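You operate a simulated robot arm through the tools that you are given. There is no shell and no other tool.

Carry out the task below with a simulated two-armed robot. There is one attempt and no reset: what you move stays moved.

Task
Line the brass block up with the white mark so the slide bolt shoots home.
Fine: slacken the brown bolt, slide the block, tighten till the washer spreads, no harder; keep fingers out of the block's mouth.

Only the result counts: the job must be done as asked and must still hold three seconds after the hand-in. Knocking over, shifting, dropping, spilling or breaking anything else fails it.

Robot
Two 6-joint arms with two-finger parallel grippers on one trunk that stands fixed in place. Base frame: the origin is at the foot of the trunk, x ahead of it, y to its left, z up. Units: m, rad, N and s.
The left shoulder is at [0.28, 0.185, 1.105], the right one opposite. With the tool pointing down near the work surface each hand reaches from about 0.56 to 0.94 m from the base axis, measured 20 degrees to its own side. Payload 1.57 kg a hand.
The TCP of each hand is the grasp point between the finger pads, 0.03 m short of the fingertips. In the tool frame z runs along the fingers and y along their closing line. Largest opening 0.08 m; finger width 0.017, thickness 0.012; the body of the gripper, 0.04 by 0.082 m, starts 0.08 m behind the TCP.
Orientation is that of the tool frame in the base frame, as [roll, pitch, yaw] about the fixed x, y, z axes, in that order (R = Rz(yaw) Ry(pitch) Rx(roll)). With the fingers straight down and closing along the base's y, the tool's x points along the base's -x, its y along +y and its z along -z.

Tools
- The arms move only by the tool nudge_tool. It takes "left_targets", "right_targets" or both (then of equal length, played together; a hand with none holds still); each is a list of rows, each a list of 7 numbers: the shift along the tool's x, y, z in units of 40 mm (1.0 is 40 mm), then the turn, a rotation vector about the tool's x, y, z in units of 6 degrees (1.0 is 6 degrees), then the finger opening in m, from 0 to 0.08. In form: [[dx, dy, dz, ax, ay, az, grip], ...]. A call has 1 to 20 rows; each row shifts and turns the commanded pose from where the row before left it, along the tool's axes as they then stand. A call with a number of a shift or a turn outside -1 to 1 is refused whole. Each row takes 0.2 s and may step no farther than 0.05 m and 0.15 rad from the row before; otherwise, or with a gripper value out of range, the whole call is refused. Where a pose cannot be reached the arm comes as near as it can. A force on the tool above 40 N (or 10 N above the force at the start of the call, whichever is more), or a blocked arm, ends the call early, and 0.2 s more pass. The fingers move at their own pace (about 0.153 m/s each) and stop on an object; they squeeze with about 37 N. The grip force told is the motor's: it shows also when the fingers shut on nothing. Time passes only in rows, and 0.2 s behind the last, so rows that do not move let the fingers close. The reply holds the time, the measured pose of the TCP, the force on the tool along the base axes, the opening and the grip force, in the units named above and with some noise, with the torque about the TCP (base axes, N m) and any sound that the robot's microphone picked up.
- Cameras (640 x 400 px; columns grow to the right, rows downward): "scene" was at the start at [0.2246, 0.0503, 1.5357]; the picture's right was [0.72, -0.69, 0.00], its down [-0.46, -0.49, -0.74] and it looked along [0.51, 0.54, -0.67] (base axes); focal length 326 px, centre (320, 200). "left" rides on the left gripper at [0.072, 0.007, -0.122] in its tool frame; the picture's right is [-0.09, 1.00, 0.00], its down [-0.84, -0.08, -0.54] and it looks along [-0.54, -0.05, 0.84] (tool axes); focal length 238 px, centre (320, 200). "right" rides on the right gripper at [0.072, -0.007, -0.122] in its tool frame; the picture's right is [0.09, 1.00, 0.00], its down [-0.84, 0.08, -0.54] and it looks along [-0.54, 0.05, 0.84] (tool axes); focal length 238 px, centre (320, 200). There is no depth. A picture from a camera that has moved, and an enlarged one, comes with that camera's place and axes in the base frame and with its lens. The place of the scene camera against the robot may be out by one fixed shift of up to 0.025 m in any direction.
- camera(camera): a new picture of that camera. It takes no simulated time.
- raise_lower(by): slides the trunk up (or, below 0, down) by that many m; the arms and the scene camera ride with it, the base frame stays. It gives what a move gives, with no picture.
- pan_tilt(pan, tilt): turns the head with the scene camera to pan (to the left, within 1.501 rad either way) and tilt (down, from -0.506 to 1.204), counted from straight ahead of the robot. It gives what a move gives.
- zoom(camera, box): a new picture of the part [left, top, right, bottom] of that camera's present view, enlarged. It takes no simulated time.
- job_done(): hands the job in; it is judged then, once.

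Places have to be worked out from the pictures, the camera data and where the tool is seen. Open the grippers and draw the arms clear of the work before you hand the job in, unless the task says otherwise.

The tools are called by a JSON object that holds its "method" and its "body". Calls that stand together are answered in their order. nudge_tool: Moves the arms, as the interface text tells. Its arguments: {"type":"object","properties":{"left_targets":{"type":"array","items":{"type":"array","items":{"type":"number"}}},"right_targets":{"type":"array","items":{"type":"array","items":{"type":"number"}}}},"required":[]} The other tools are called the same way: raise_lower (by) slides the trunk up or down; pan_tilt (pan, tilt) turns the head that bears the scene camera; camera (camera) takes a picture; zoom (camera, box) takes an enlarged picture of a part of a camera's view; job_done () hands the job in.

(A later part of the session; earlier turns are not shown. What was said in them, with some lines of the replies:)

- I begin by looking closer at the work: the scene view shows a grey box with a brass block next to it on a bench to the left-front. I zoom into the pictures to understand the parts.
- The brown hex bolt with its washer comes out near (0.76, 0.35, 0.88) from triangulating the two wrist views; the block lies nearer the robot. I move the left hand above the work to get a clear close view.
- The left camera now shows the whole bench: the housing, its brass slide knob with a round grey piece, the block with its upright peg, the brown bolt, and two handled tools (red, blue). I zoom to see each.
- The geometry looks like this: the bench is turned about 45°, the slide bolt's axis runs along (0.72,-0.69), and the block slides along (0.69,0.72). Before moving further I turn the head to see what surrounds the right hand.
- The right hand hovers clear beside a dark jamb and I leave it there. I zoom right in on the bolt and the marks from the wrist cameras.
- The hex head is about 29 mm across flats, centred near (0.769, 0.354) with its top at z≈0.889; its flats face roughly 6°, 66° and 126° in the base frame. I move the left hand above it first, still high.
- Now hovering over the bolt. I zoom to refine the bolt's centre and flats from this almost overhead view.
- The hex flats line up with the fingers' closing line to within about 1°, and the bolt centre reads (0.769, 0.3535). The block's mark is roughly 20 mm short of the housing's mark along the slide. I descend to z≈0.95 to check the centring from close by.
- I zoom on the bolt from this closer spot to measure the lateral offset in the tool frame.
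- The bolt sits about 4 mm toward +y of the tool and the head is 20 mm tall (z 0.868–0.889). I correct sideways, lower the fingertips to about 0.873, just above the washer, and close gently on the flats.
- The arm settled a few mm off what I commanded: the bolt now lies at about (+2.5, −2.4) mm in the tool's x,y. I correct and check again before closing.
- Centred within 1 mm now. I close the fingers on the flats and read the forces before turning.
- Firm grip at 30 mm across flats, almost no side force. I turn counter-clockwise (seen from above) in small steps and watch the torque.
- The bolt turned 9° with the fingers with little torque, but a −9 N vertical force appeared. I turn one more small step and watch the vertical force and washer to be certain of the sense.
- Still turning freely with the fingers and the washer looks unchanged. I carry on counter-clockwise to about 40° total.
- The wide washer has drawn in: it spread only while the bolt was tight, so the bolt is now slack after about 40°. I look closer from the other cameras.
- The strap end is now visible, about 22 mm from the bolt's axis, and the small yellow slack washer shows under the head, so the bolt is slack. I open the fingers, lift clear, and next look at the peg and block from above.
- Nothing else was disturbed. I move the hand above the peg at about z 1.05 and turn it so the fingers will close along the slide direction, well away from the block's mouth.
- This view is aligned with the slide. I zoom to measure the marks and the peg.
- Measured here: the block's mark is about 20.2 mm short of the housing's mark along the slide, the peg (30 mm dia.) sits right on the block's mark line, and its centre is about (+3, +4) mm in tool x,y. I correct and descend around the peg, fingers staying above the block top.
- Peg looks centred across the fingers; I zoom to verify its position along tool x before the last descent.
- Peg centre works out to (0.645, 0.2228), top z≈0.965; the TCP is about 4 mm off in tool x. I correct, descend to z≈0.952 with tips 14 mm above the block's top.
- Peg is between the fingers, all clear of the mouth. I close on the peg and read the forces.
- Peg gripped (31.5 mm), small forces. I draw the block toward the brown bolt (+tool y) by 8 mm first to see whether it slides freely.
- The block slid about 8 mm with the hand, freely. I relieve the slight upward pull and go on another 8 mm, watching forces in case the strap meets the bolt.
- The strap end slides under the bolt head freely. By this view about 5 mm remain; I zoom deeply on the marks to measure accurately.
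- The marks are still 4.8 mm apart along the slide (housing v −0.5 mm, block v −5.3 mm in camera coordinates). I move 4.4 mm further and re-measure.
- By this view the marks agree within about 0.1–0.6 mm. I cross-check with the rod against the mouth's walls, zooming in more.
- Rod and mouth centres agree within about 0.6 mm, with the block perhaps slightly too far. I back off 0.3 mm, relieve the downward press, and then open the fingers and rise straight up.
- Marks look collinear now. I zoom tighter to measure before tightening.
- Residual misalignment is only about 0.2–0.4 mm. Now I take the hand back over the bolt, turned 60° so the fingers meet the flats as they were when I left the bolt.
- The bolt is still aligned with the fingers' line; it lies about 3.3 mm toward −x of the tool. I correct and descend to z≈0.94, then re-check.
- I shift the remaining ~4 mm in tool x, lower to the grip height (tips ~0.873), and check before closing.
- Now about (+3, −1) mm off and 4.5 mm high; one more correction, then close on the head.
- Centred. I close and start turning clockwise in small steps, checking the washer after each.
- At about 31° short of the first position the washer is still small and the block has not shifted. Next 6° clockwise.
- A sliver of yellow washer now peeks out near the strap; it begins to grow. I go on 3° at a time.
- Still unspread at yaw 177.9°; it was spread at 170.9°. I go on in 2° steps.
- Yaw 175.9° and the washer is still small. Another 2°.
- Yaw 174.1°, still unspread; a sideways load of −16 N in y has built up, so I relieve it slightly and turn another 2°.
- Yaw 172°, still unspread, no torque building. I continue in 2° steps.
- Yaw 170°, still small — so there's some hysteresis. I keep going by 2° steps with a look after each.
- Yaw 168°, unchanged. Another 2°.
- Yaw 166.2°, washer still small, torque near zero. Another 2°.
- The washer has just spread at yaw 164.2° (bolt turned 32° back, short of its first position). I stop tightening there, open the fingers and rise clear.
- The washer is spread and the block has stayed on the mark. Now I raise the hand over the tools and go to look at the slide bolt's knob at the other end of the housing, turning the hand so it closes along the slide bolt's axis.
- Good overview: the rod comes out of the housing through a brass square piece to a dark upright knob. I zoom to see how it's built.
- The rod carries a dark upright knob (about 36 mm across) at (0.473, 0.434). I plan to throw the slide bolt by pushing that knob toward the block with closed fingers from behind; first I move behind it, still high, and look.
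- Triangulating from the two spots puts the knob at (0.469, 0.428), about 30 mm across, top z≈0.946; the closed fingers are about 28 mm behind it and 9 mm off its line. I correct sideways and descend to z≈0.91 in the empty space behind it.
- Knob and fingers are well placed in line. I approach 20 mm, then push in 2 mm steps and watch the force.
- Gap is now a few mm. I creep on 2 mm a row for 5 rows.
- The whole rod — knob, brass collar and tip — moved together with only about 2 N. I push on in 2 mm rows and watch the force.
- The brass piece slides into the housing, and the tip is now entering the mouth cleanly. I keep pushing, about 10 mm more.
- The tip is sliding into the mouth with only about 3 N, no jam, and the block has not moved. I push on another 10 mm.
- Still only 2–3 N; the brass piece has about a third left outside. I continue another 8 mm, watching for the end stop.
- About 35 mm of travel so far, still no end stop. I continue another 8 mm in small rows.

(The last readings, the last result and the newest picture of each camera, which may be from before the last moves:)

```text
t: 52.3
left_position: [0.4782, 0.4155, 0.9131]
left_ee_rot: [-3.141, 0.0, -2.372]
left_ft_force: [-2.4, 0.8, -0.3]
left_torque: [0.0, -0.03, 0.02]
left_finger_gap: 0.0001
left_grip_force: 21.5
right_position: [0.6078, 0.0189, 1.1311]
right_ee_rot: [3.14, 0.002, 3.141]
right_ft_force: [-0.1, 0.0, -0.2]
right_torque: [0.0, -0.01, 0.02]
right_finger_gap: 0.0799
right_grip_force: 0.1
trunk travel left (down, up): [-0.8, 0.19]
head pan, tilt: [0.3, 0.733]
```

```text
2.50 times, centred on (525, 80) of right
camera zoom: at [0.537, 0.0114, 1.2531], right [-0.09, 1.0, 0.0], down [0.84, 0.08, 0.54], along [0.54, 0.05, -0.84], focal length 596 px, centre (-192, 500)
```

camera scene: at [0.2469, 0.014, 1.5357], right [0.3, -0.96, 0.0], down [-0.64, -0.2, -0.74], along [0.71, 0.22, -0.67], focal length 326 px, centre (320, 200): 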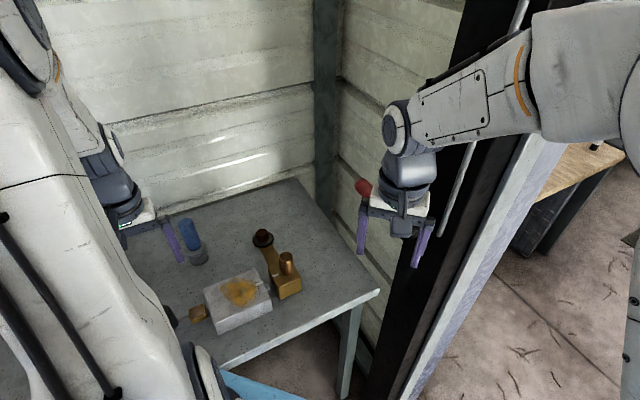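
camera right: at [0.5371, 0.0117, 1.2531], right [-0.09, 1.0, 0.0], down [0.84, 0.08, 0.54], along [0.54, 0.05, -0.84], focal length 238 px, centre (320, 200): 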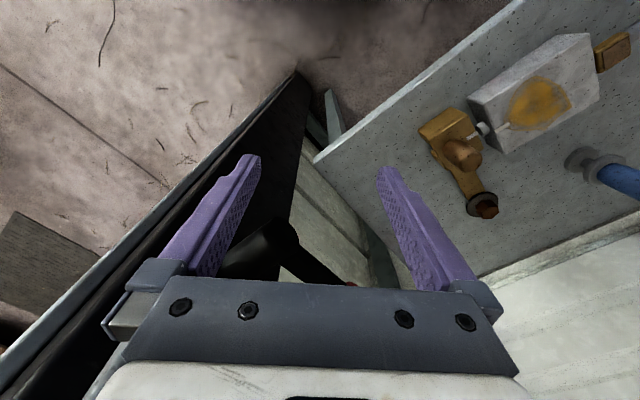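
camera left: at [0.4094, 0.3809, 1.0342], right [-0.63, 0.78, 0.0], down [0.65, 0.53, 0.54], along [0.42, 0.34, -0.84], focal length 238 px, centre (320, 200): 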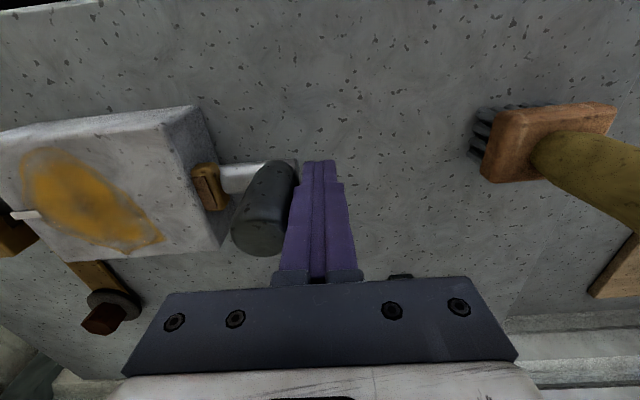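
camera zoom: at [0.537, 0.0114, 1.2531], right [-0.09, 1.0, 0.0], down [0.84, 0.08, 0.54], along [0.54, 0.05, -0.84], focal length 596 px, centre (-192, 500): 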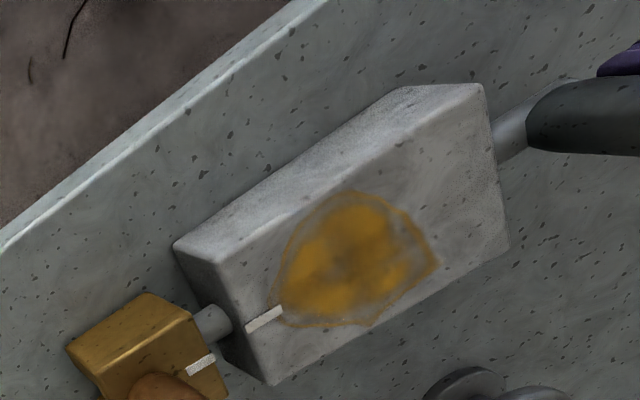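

Brass piece fully inside, 43 mm travel, still free. I continue in small rows until it meets an end stop.

{"method": "nudge_tool", "body": {"left_targets": [[0, -0.04, 0, 0, 0, 0, 0.0], [0, -0.04, 0, 0, 0, 0, 0.0], [0, -0.04, 0, 0, 0, 0, 0.0], [0, -0.04, 0, 0, 0, 0, 0.0]]}}

{"method": "zoom", "body": {"camera": "scene", "box": [140, 230, 320, 340]}}

{"method": "zoom", "body": {"camera": "right", "box": [400, 0, 640, 160]}}

```text
t: 53.3
left_position: [0.4822, 0.4105, 0.9115]
left_ee_rot: [-3.141, 0.001, -2.372]
left_ft_force: [-0.2, 1.8, 1.1]
left_torque: [-0.06, -0.04, 0.01]
left_finger_gap: 0.0001
left_grip_force: 20.9
right_position: [0.6096, 0.0177, 1.1304]
right_ee_rot: [-3.141, 0.001, 3.142]
right_ft_force: [-0.6, -0.5, -0.7]
right_torque: [-0.01, -0.02, -0.02]
right_finger_gap: 0.0801
right_grip_force: 0.0
trunk travel left (down, up): [-0.8, 0.19]
head pan, tilt: [0.3, 0.733]
```

```text
3.56 times, centred on (230, 285) of scene
camera zoom: at [0.2468, 0.0142, 1.5358], right [0.3, -0.96, 0.0], down [-0.64, -0.2, -0.74], along [0.71, 0.22, -0.67], focal length 1158 px, centre (640, -102)
```

zoom: 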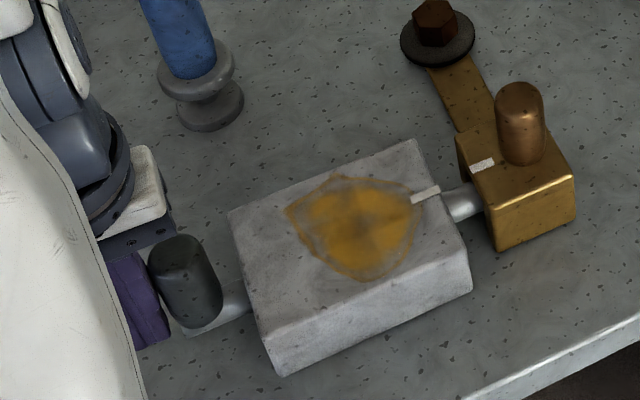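

```text
2.50 times, centred on (520, 80) of right
camera zoom: at [0.5371, 0.0115, 1.2531], right [-0.09, 1.0, 0.0], down [0.84, 0.08, 0.54], along [0.54, 0.05, -0.84], focal length 596 px, centre (-180, 500)
```

zoom: 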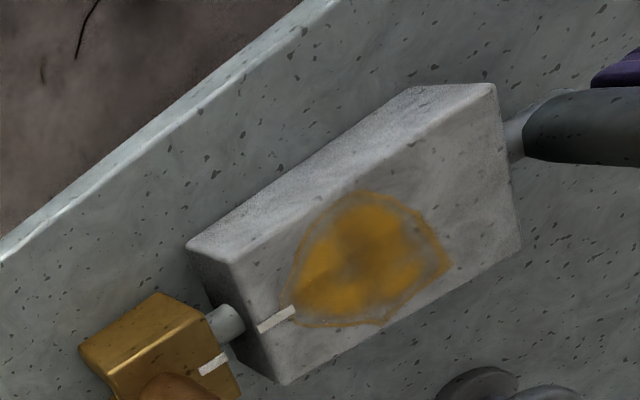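

Still moving freely with 2 N and the block steady. A further 6 mm.

{"method": "nudge_tool", "body": {"left_targets": [[0, -0.04, 0, 0, 0, 0, 0.0], [0, -0.04, 0, 0, 0, 0, 0.0], [0, -0.04, 0, 0, 0, 0, 0.0], [0, -0.04, 0, 0, 0, 0, 0.0]]}}

{"method": "zoom", "body": {"camera": "scene", "box": [140, 230, 320, 340]}}

{"method": "camera", "body": {"camera": "left"}}

```text
t: 54.3
left_position: [0.485, 0.4045, 0.9123]
left_ee_rot: [3.141, 0.001, -2.371]
left_ft_force: [-0.3, 1.8, -1.0]
left_torque: [0.01, 0.04, 0.01]
left_finger_gap: 0.0002
left_grip_force: 21.1
right_position: [0.6097, 0.0178, 1.1315]
right_ee_rot: [-3.141, 0.002, 3.141]
right_ft_force: [-0.6, 0.1, 0.1]
right_torque: [0.01, 0.0, -0.03]
right_finger_gap: 0.0801
right_grip_force: 0.1
trunk travel left (down, up): [-0.8, 0.19]
head pan, tilt: [0.3, 0.733]
```

```text
3.56 times, centred on (230, 285) of scene
camera zoom: at [0.2469, 0.0143, 1.5357], right [0.3, -0.96, 0.0], down [-0.64, -0.2, -0.74], along [0.71, 0.22, -0.67], focal length 1158 px, centre (640, -102)
```

zoom: 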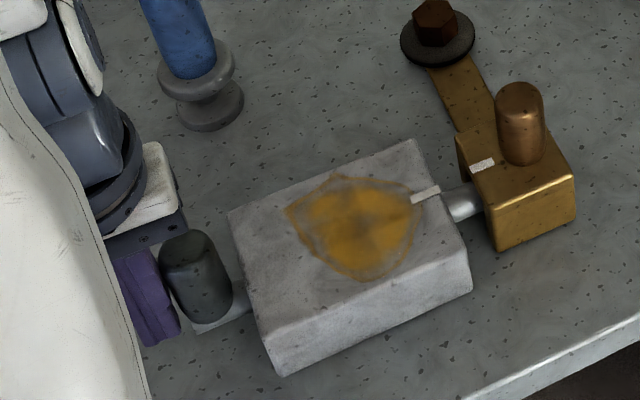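

```text
taken
camera left: at [0.4298, 0.3591, 1.0337], right [-0.63, 0.78, 0.0], down [0.65, 0.53, 0.54], along [0.42, 0.34, -0.84], focal length 238 px, centre (320, 200)
```

left: 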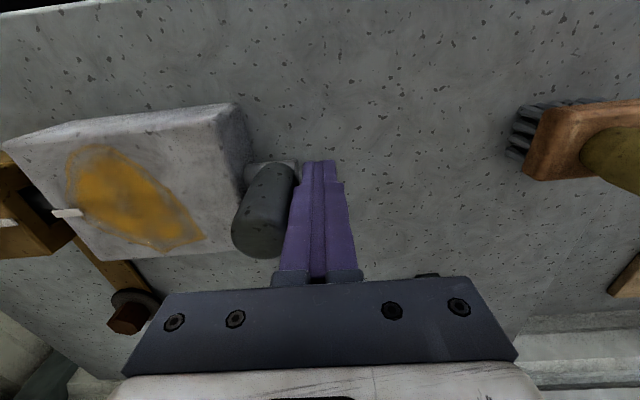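

The knob is nearing the housing. I go on in short 1.2 mm rows to feel the end stop gently.

{"method": "nudge_tool", "body": {"left_targets": [[0, -0.03, 0, 0, 0, 0, 0.0], [0, -0.03, 0, 0, 0, 0, 0.0], [0, -0.03, 0, 0, 0, 0, 0.0]]}}

{"method": "zoom", "body": {"camera": "scene", "box": [140, 230, 320, 340]}}

{"method": "zoom", "body": {"camera": "left", "box": [180, 90, 360, 270]}}

```text
t: 55.1
left_position: [0.488, 0.4035, 0.9121]
left_ee_rot: [-3.141, 0.0, -2.371]
left_ft_force: [-11.4, 8.2, 1.1]
left_torque: [-0.07, -0.11, 0.04]
left_finger_gap: 0.0001
left_grip_force: 20.7
right_position: [0.6086, 0.0183, 1.1306]
right_ee_rot: [-3.141, 0.0, -3.14]
right_ft_force: [-0.9, 0.0, 0.4]
right_torque: [0.0, 0.02, -0.01]
right_finger_gap: 0.0801
right_grip_force: 0.0
trunk travel left (down, up): [-0.8, 0.19]
head pan, tilt: [0.3, 0.733]
```

```text
3.56 times, centred on (230, 285) of scene
camera zoom: at [0.2462, 0.0147, 1.5359], right [0.3, -0.96, 0.0], down [-0.64, -0.2, -0.74], along [0.71, 0.22, -0.67], focal length 1158 px, centre (640, -102)
```

zoom: 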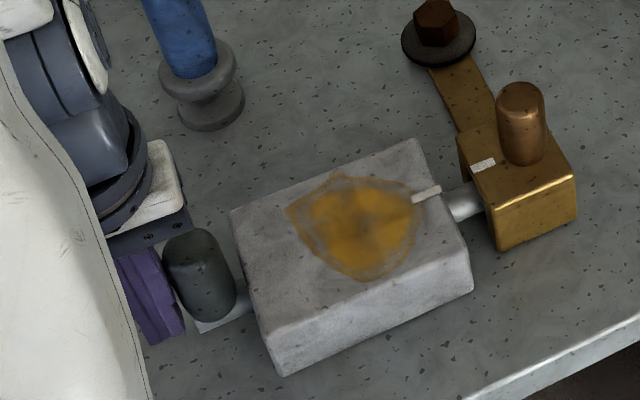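

```text
2.22 times, centred on (270, 180) of left
camera zoom: at [0.431, 0.3578, 1.0338], right [-0.63, 0.78, 0.0], down [0.65, 0.53, 0.54], along [0.42, 0.34, -0.84], focal length 530 px, centre (431, 244)
```

zoom: 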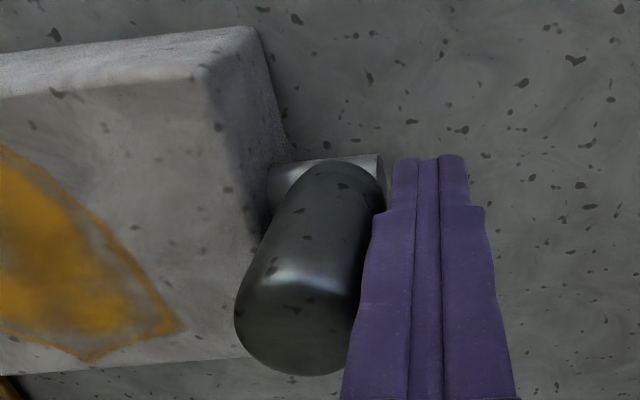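

Resistance jumped to 14 N with hardly any further motion: the bolt is home at its end stop after about 58 mm. I back off from the knob and rise clear.

{"method": "nudge_tool", "body": {"left_targets": [[0, 0.25, 0, 0, 0, 0, 0.0], [0, 0.25, 0, 0, 0, 0, 0.0], [0, 0.25, 0, 0, 0, 0, 0.0], [0, 0, -0.9, 0, 0, 0, 0.0], [0, 0, -0.9, 0, 0, 0, 0.0], [0, 0, -0.9, 0, 0, 0, 0.0], [0, 0, -0.9, 0, 0, 0, 0.0], [0, 0, -0.9, 0, 0, 0, 0.04], [0, 0, 0, 0, 0, 0, 0.08]]}}

{"method": "camera", "body": {"camera": "left"}}

{"method": "zoom", "body": {"camera": "right", "box": [400, 0, 640, 240]}}

{"method": "zoom", "body": {"camera": "scene", "box": [140, 230, 320, 340]}}

```text
t: 57.1
left_position: [0.4695, 0.4232, 1.092]
left_ee_rot: [3.141, -0.001, -2.372]
left_ft_force: [-0.8, 0.9, 0.9]
left_torque: [0.0, -0.02, 0.03]
left_finger_gap: 0.08
left_grip_force: 0.0
right_position: [0.6087, 0.0175, 1.1311]
right_ee_rot: [-3.141, 0.0, -3.14]
right_ft_force: [-0.6, -0.4, -0.3]
right_torque: [0.01, -0.01, -0.04]
right_finger_gap: 0.0802
right_grip_force: 0.0
trunk travel left (down, up): [-0.8, 0.19]
head pan, tilt: [0.3, 0.733]
```

```text
taken
camera left: at [0.4128, 0.3773, 1.2143], right [-0.63, 0.78, 0.0], down [0.65, 0.53, 0.54], along [0.42, 0.34, -0.84], focal length 238 px, centre (320, 200)
```

left: 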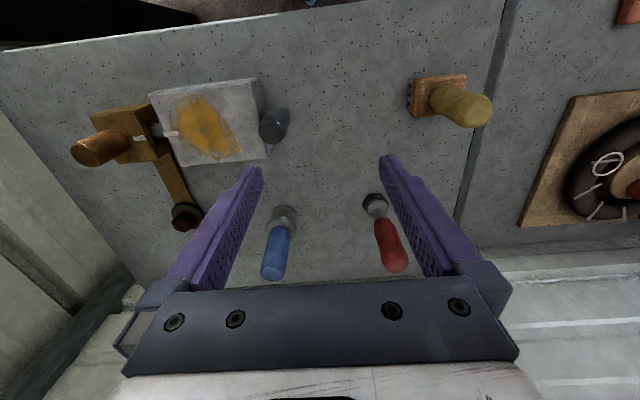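

```text
1.67 times, centred on (520, 120) of right
camera zoom: at [0.537, 0.0113, 1.2531], right [-0.09, 1.0, 0.0], down [0.84, 0.08, 0.54], along [0.54, 0.05, -0.84], focal length 397 px, centre (-13, 333)
```

zoom: 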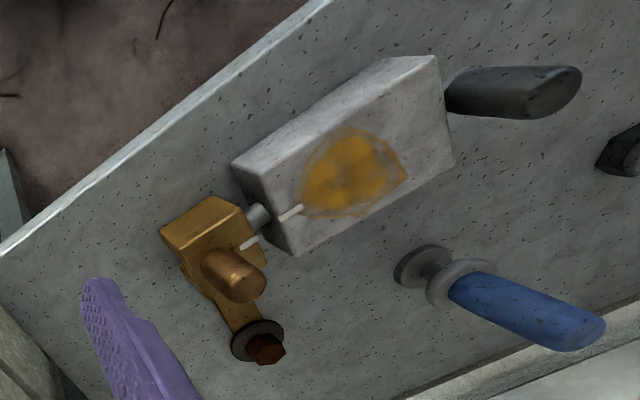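

```text
3.56 times, centred on (230, 285) of scene
camera zoom: at [0.2467, 0.014, 1.5358], right [0.3, -0.96, 0.0], down [-0.64, -0.2, -0.74], along [0.71, 0.22, -0.67], focal length 1158 px, centre (640, -102)
```

zoom: 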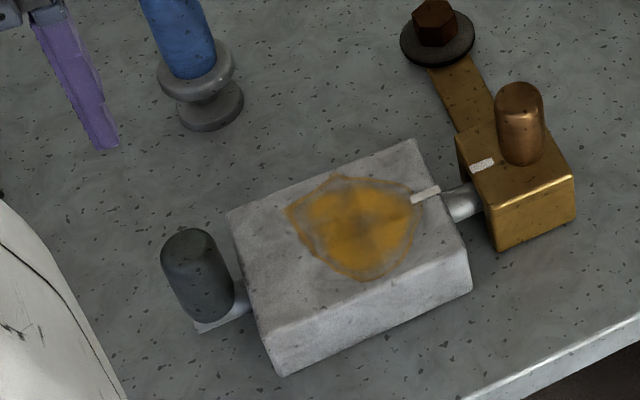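

The bolt stays home in the block's mouth, the washer is spread, the marks line up, and nothing else has moved. I draw the left arm up and back to its starting area.

{"method": "nudge_tool", "body": {"left_targets": [[0, 0, -0.8, 0, 0, 0, 0.08], [0, 0, -0.8, 0, 0, 0, 0.08], [0, 0, -0.8, 0, 0, 0, 0.08], [0, 0, -0.8, 0, 0, 0, 0.08], [0.187, 0.705, 0, 0, 0, 0, 0.08], [0.187, 0.705, 0, 0, 0, 0, 0.08], [0.187, 0.705, 0, 0, 0, 0, 0.08], [0.187, 0.705, 0, 0, 0, 0, 0.08], [0, 0, 0, 0, 0, 0, 0.08]]}}

{"method": "camera", "body": {"camera": "left"}}

{"method": "zoom", "body": {"camera": "right", "box": [410, 80, 530, 230]}}

{"method": "camera", "body": {"camera": "scene"}}

```text
t: 59.1
left_position: [0.3681, 0.4836, 1.2212]
left_ee_rot: [3.141, 0.0, -2.37]
left_ft_force: [-0.2, 0.2, 0.2]
left_torque: [0.0, 0.0, -0.04]
left_finger_gap: 0.0801
left_grip_force: 0.0
right_position: [0.6079, 0.0194, 1.1313]
right_ee_rot: [-3.14, 0.0, 3.141]
right_ft_force: [-0.2, -0.2, 0.1]
right_torque: [-0.01, 0.02, -0.02]
right_finger_gap: 0.08
right_grip_force: 0.1
trunk travel left (down, up): [-0.8, 0.19]
head pan, tilt: [0.3, 0.733]
```

```text
taken
camera left: at [0.3111, 0.4373, 1.3423], right [-0.63, 0.78, 0.0], down [0.65, 0.53, 0.54], along [0.42, 0.34, -0.84], focal length 238 px, centre (320, 200)
```

left: 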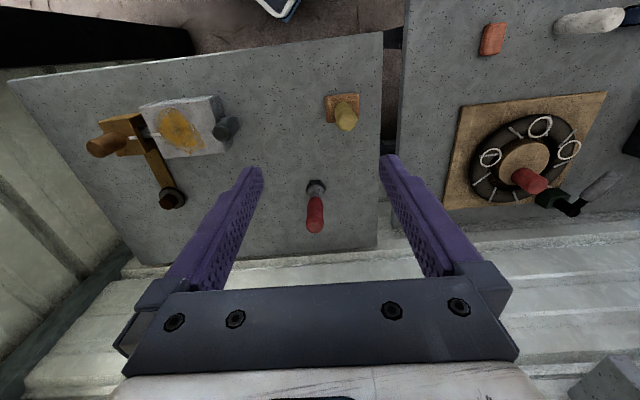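

```text
2.67 times, centred on (470, 155) of right
camera zoom: at [0.5371, 0.0115, 1.2531], right [-0.09, 1.0, 0.0], down [0.84, 0.08, 0.54], along [0.54, 0.05, -0.84], focal length 636 px, centre (-80, 320)
```

zoom: 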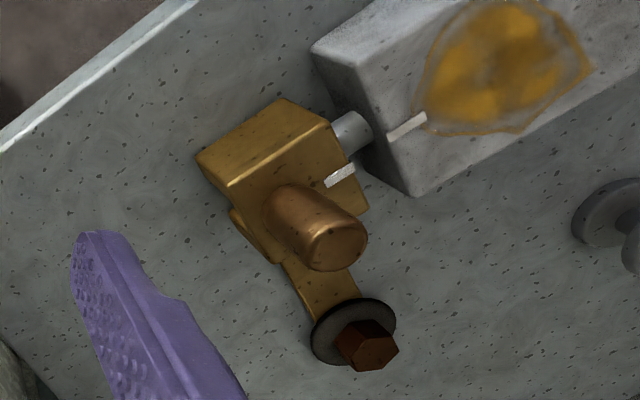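

```text
taken
camera scene: at [0.2468, 0.0143, 1.5358], right [0.3, -0.96, 0.0], down [-0.64, -0.2, -0.74], along [0.71, 0.22, -0.67], focal length 326 px, centre (320, 200)
```

scene: 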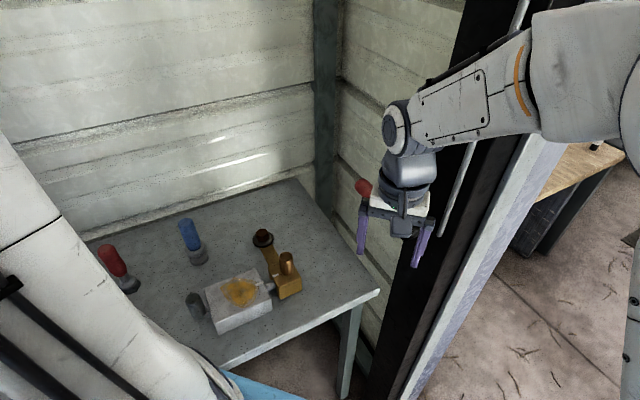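

Both hands are open and clear. The bolt is home in the block's mouth, the marks line up, the washer is spread, and the other tools stand as before, so I hand in the job.

{"method": "job_done", "body": {}}

```text
The job is handed in.
```

The brass block is on the white mark and tightened there, and the slide bolt is home in its mouth. I've handed the job in, but no verdict has come back yet.

- **Brown bolt slackened:** I gripped the hex head and turned it about 40° counter-clockwise, until the washer drew in.
- **Block slid:** I held it by its upright peg and moved it about 20 mm toward the brown bolt. The two marks then measured within about 0.4 mm of each other.
- **Brown bolt tightened:** I turned it clockwise in small steps and stopped as soon as the washer spread. That was about 8° short of where the bolt started.
- **Slide bolt shot home:** I pushed its dark knob with closed fingers. It travelled about 58 mm, with only 2–3 N of resistance until it met its stop at about 14 N. The block showed no shift in the pictures.

The fingers stayed out of the block's mouth throughout. In the last pictures nothing else looks moved. Both hands are open and clear of the work.
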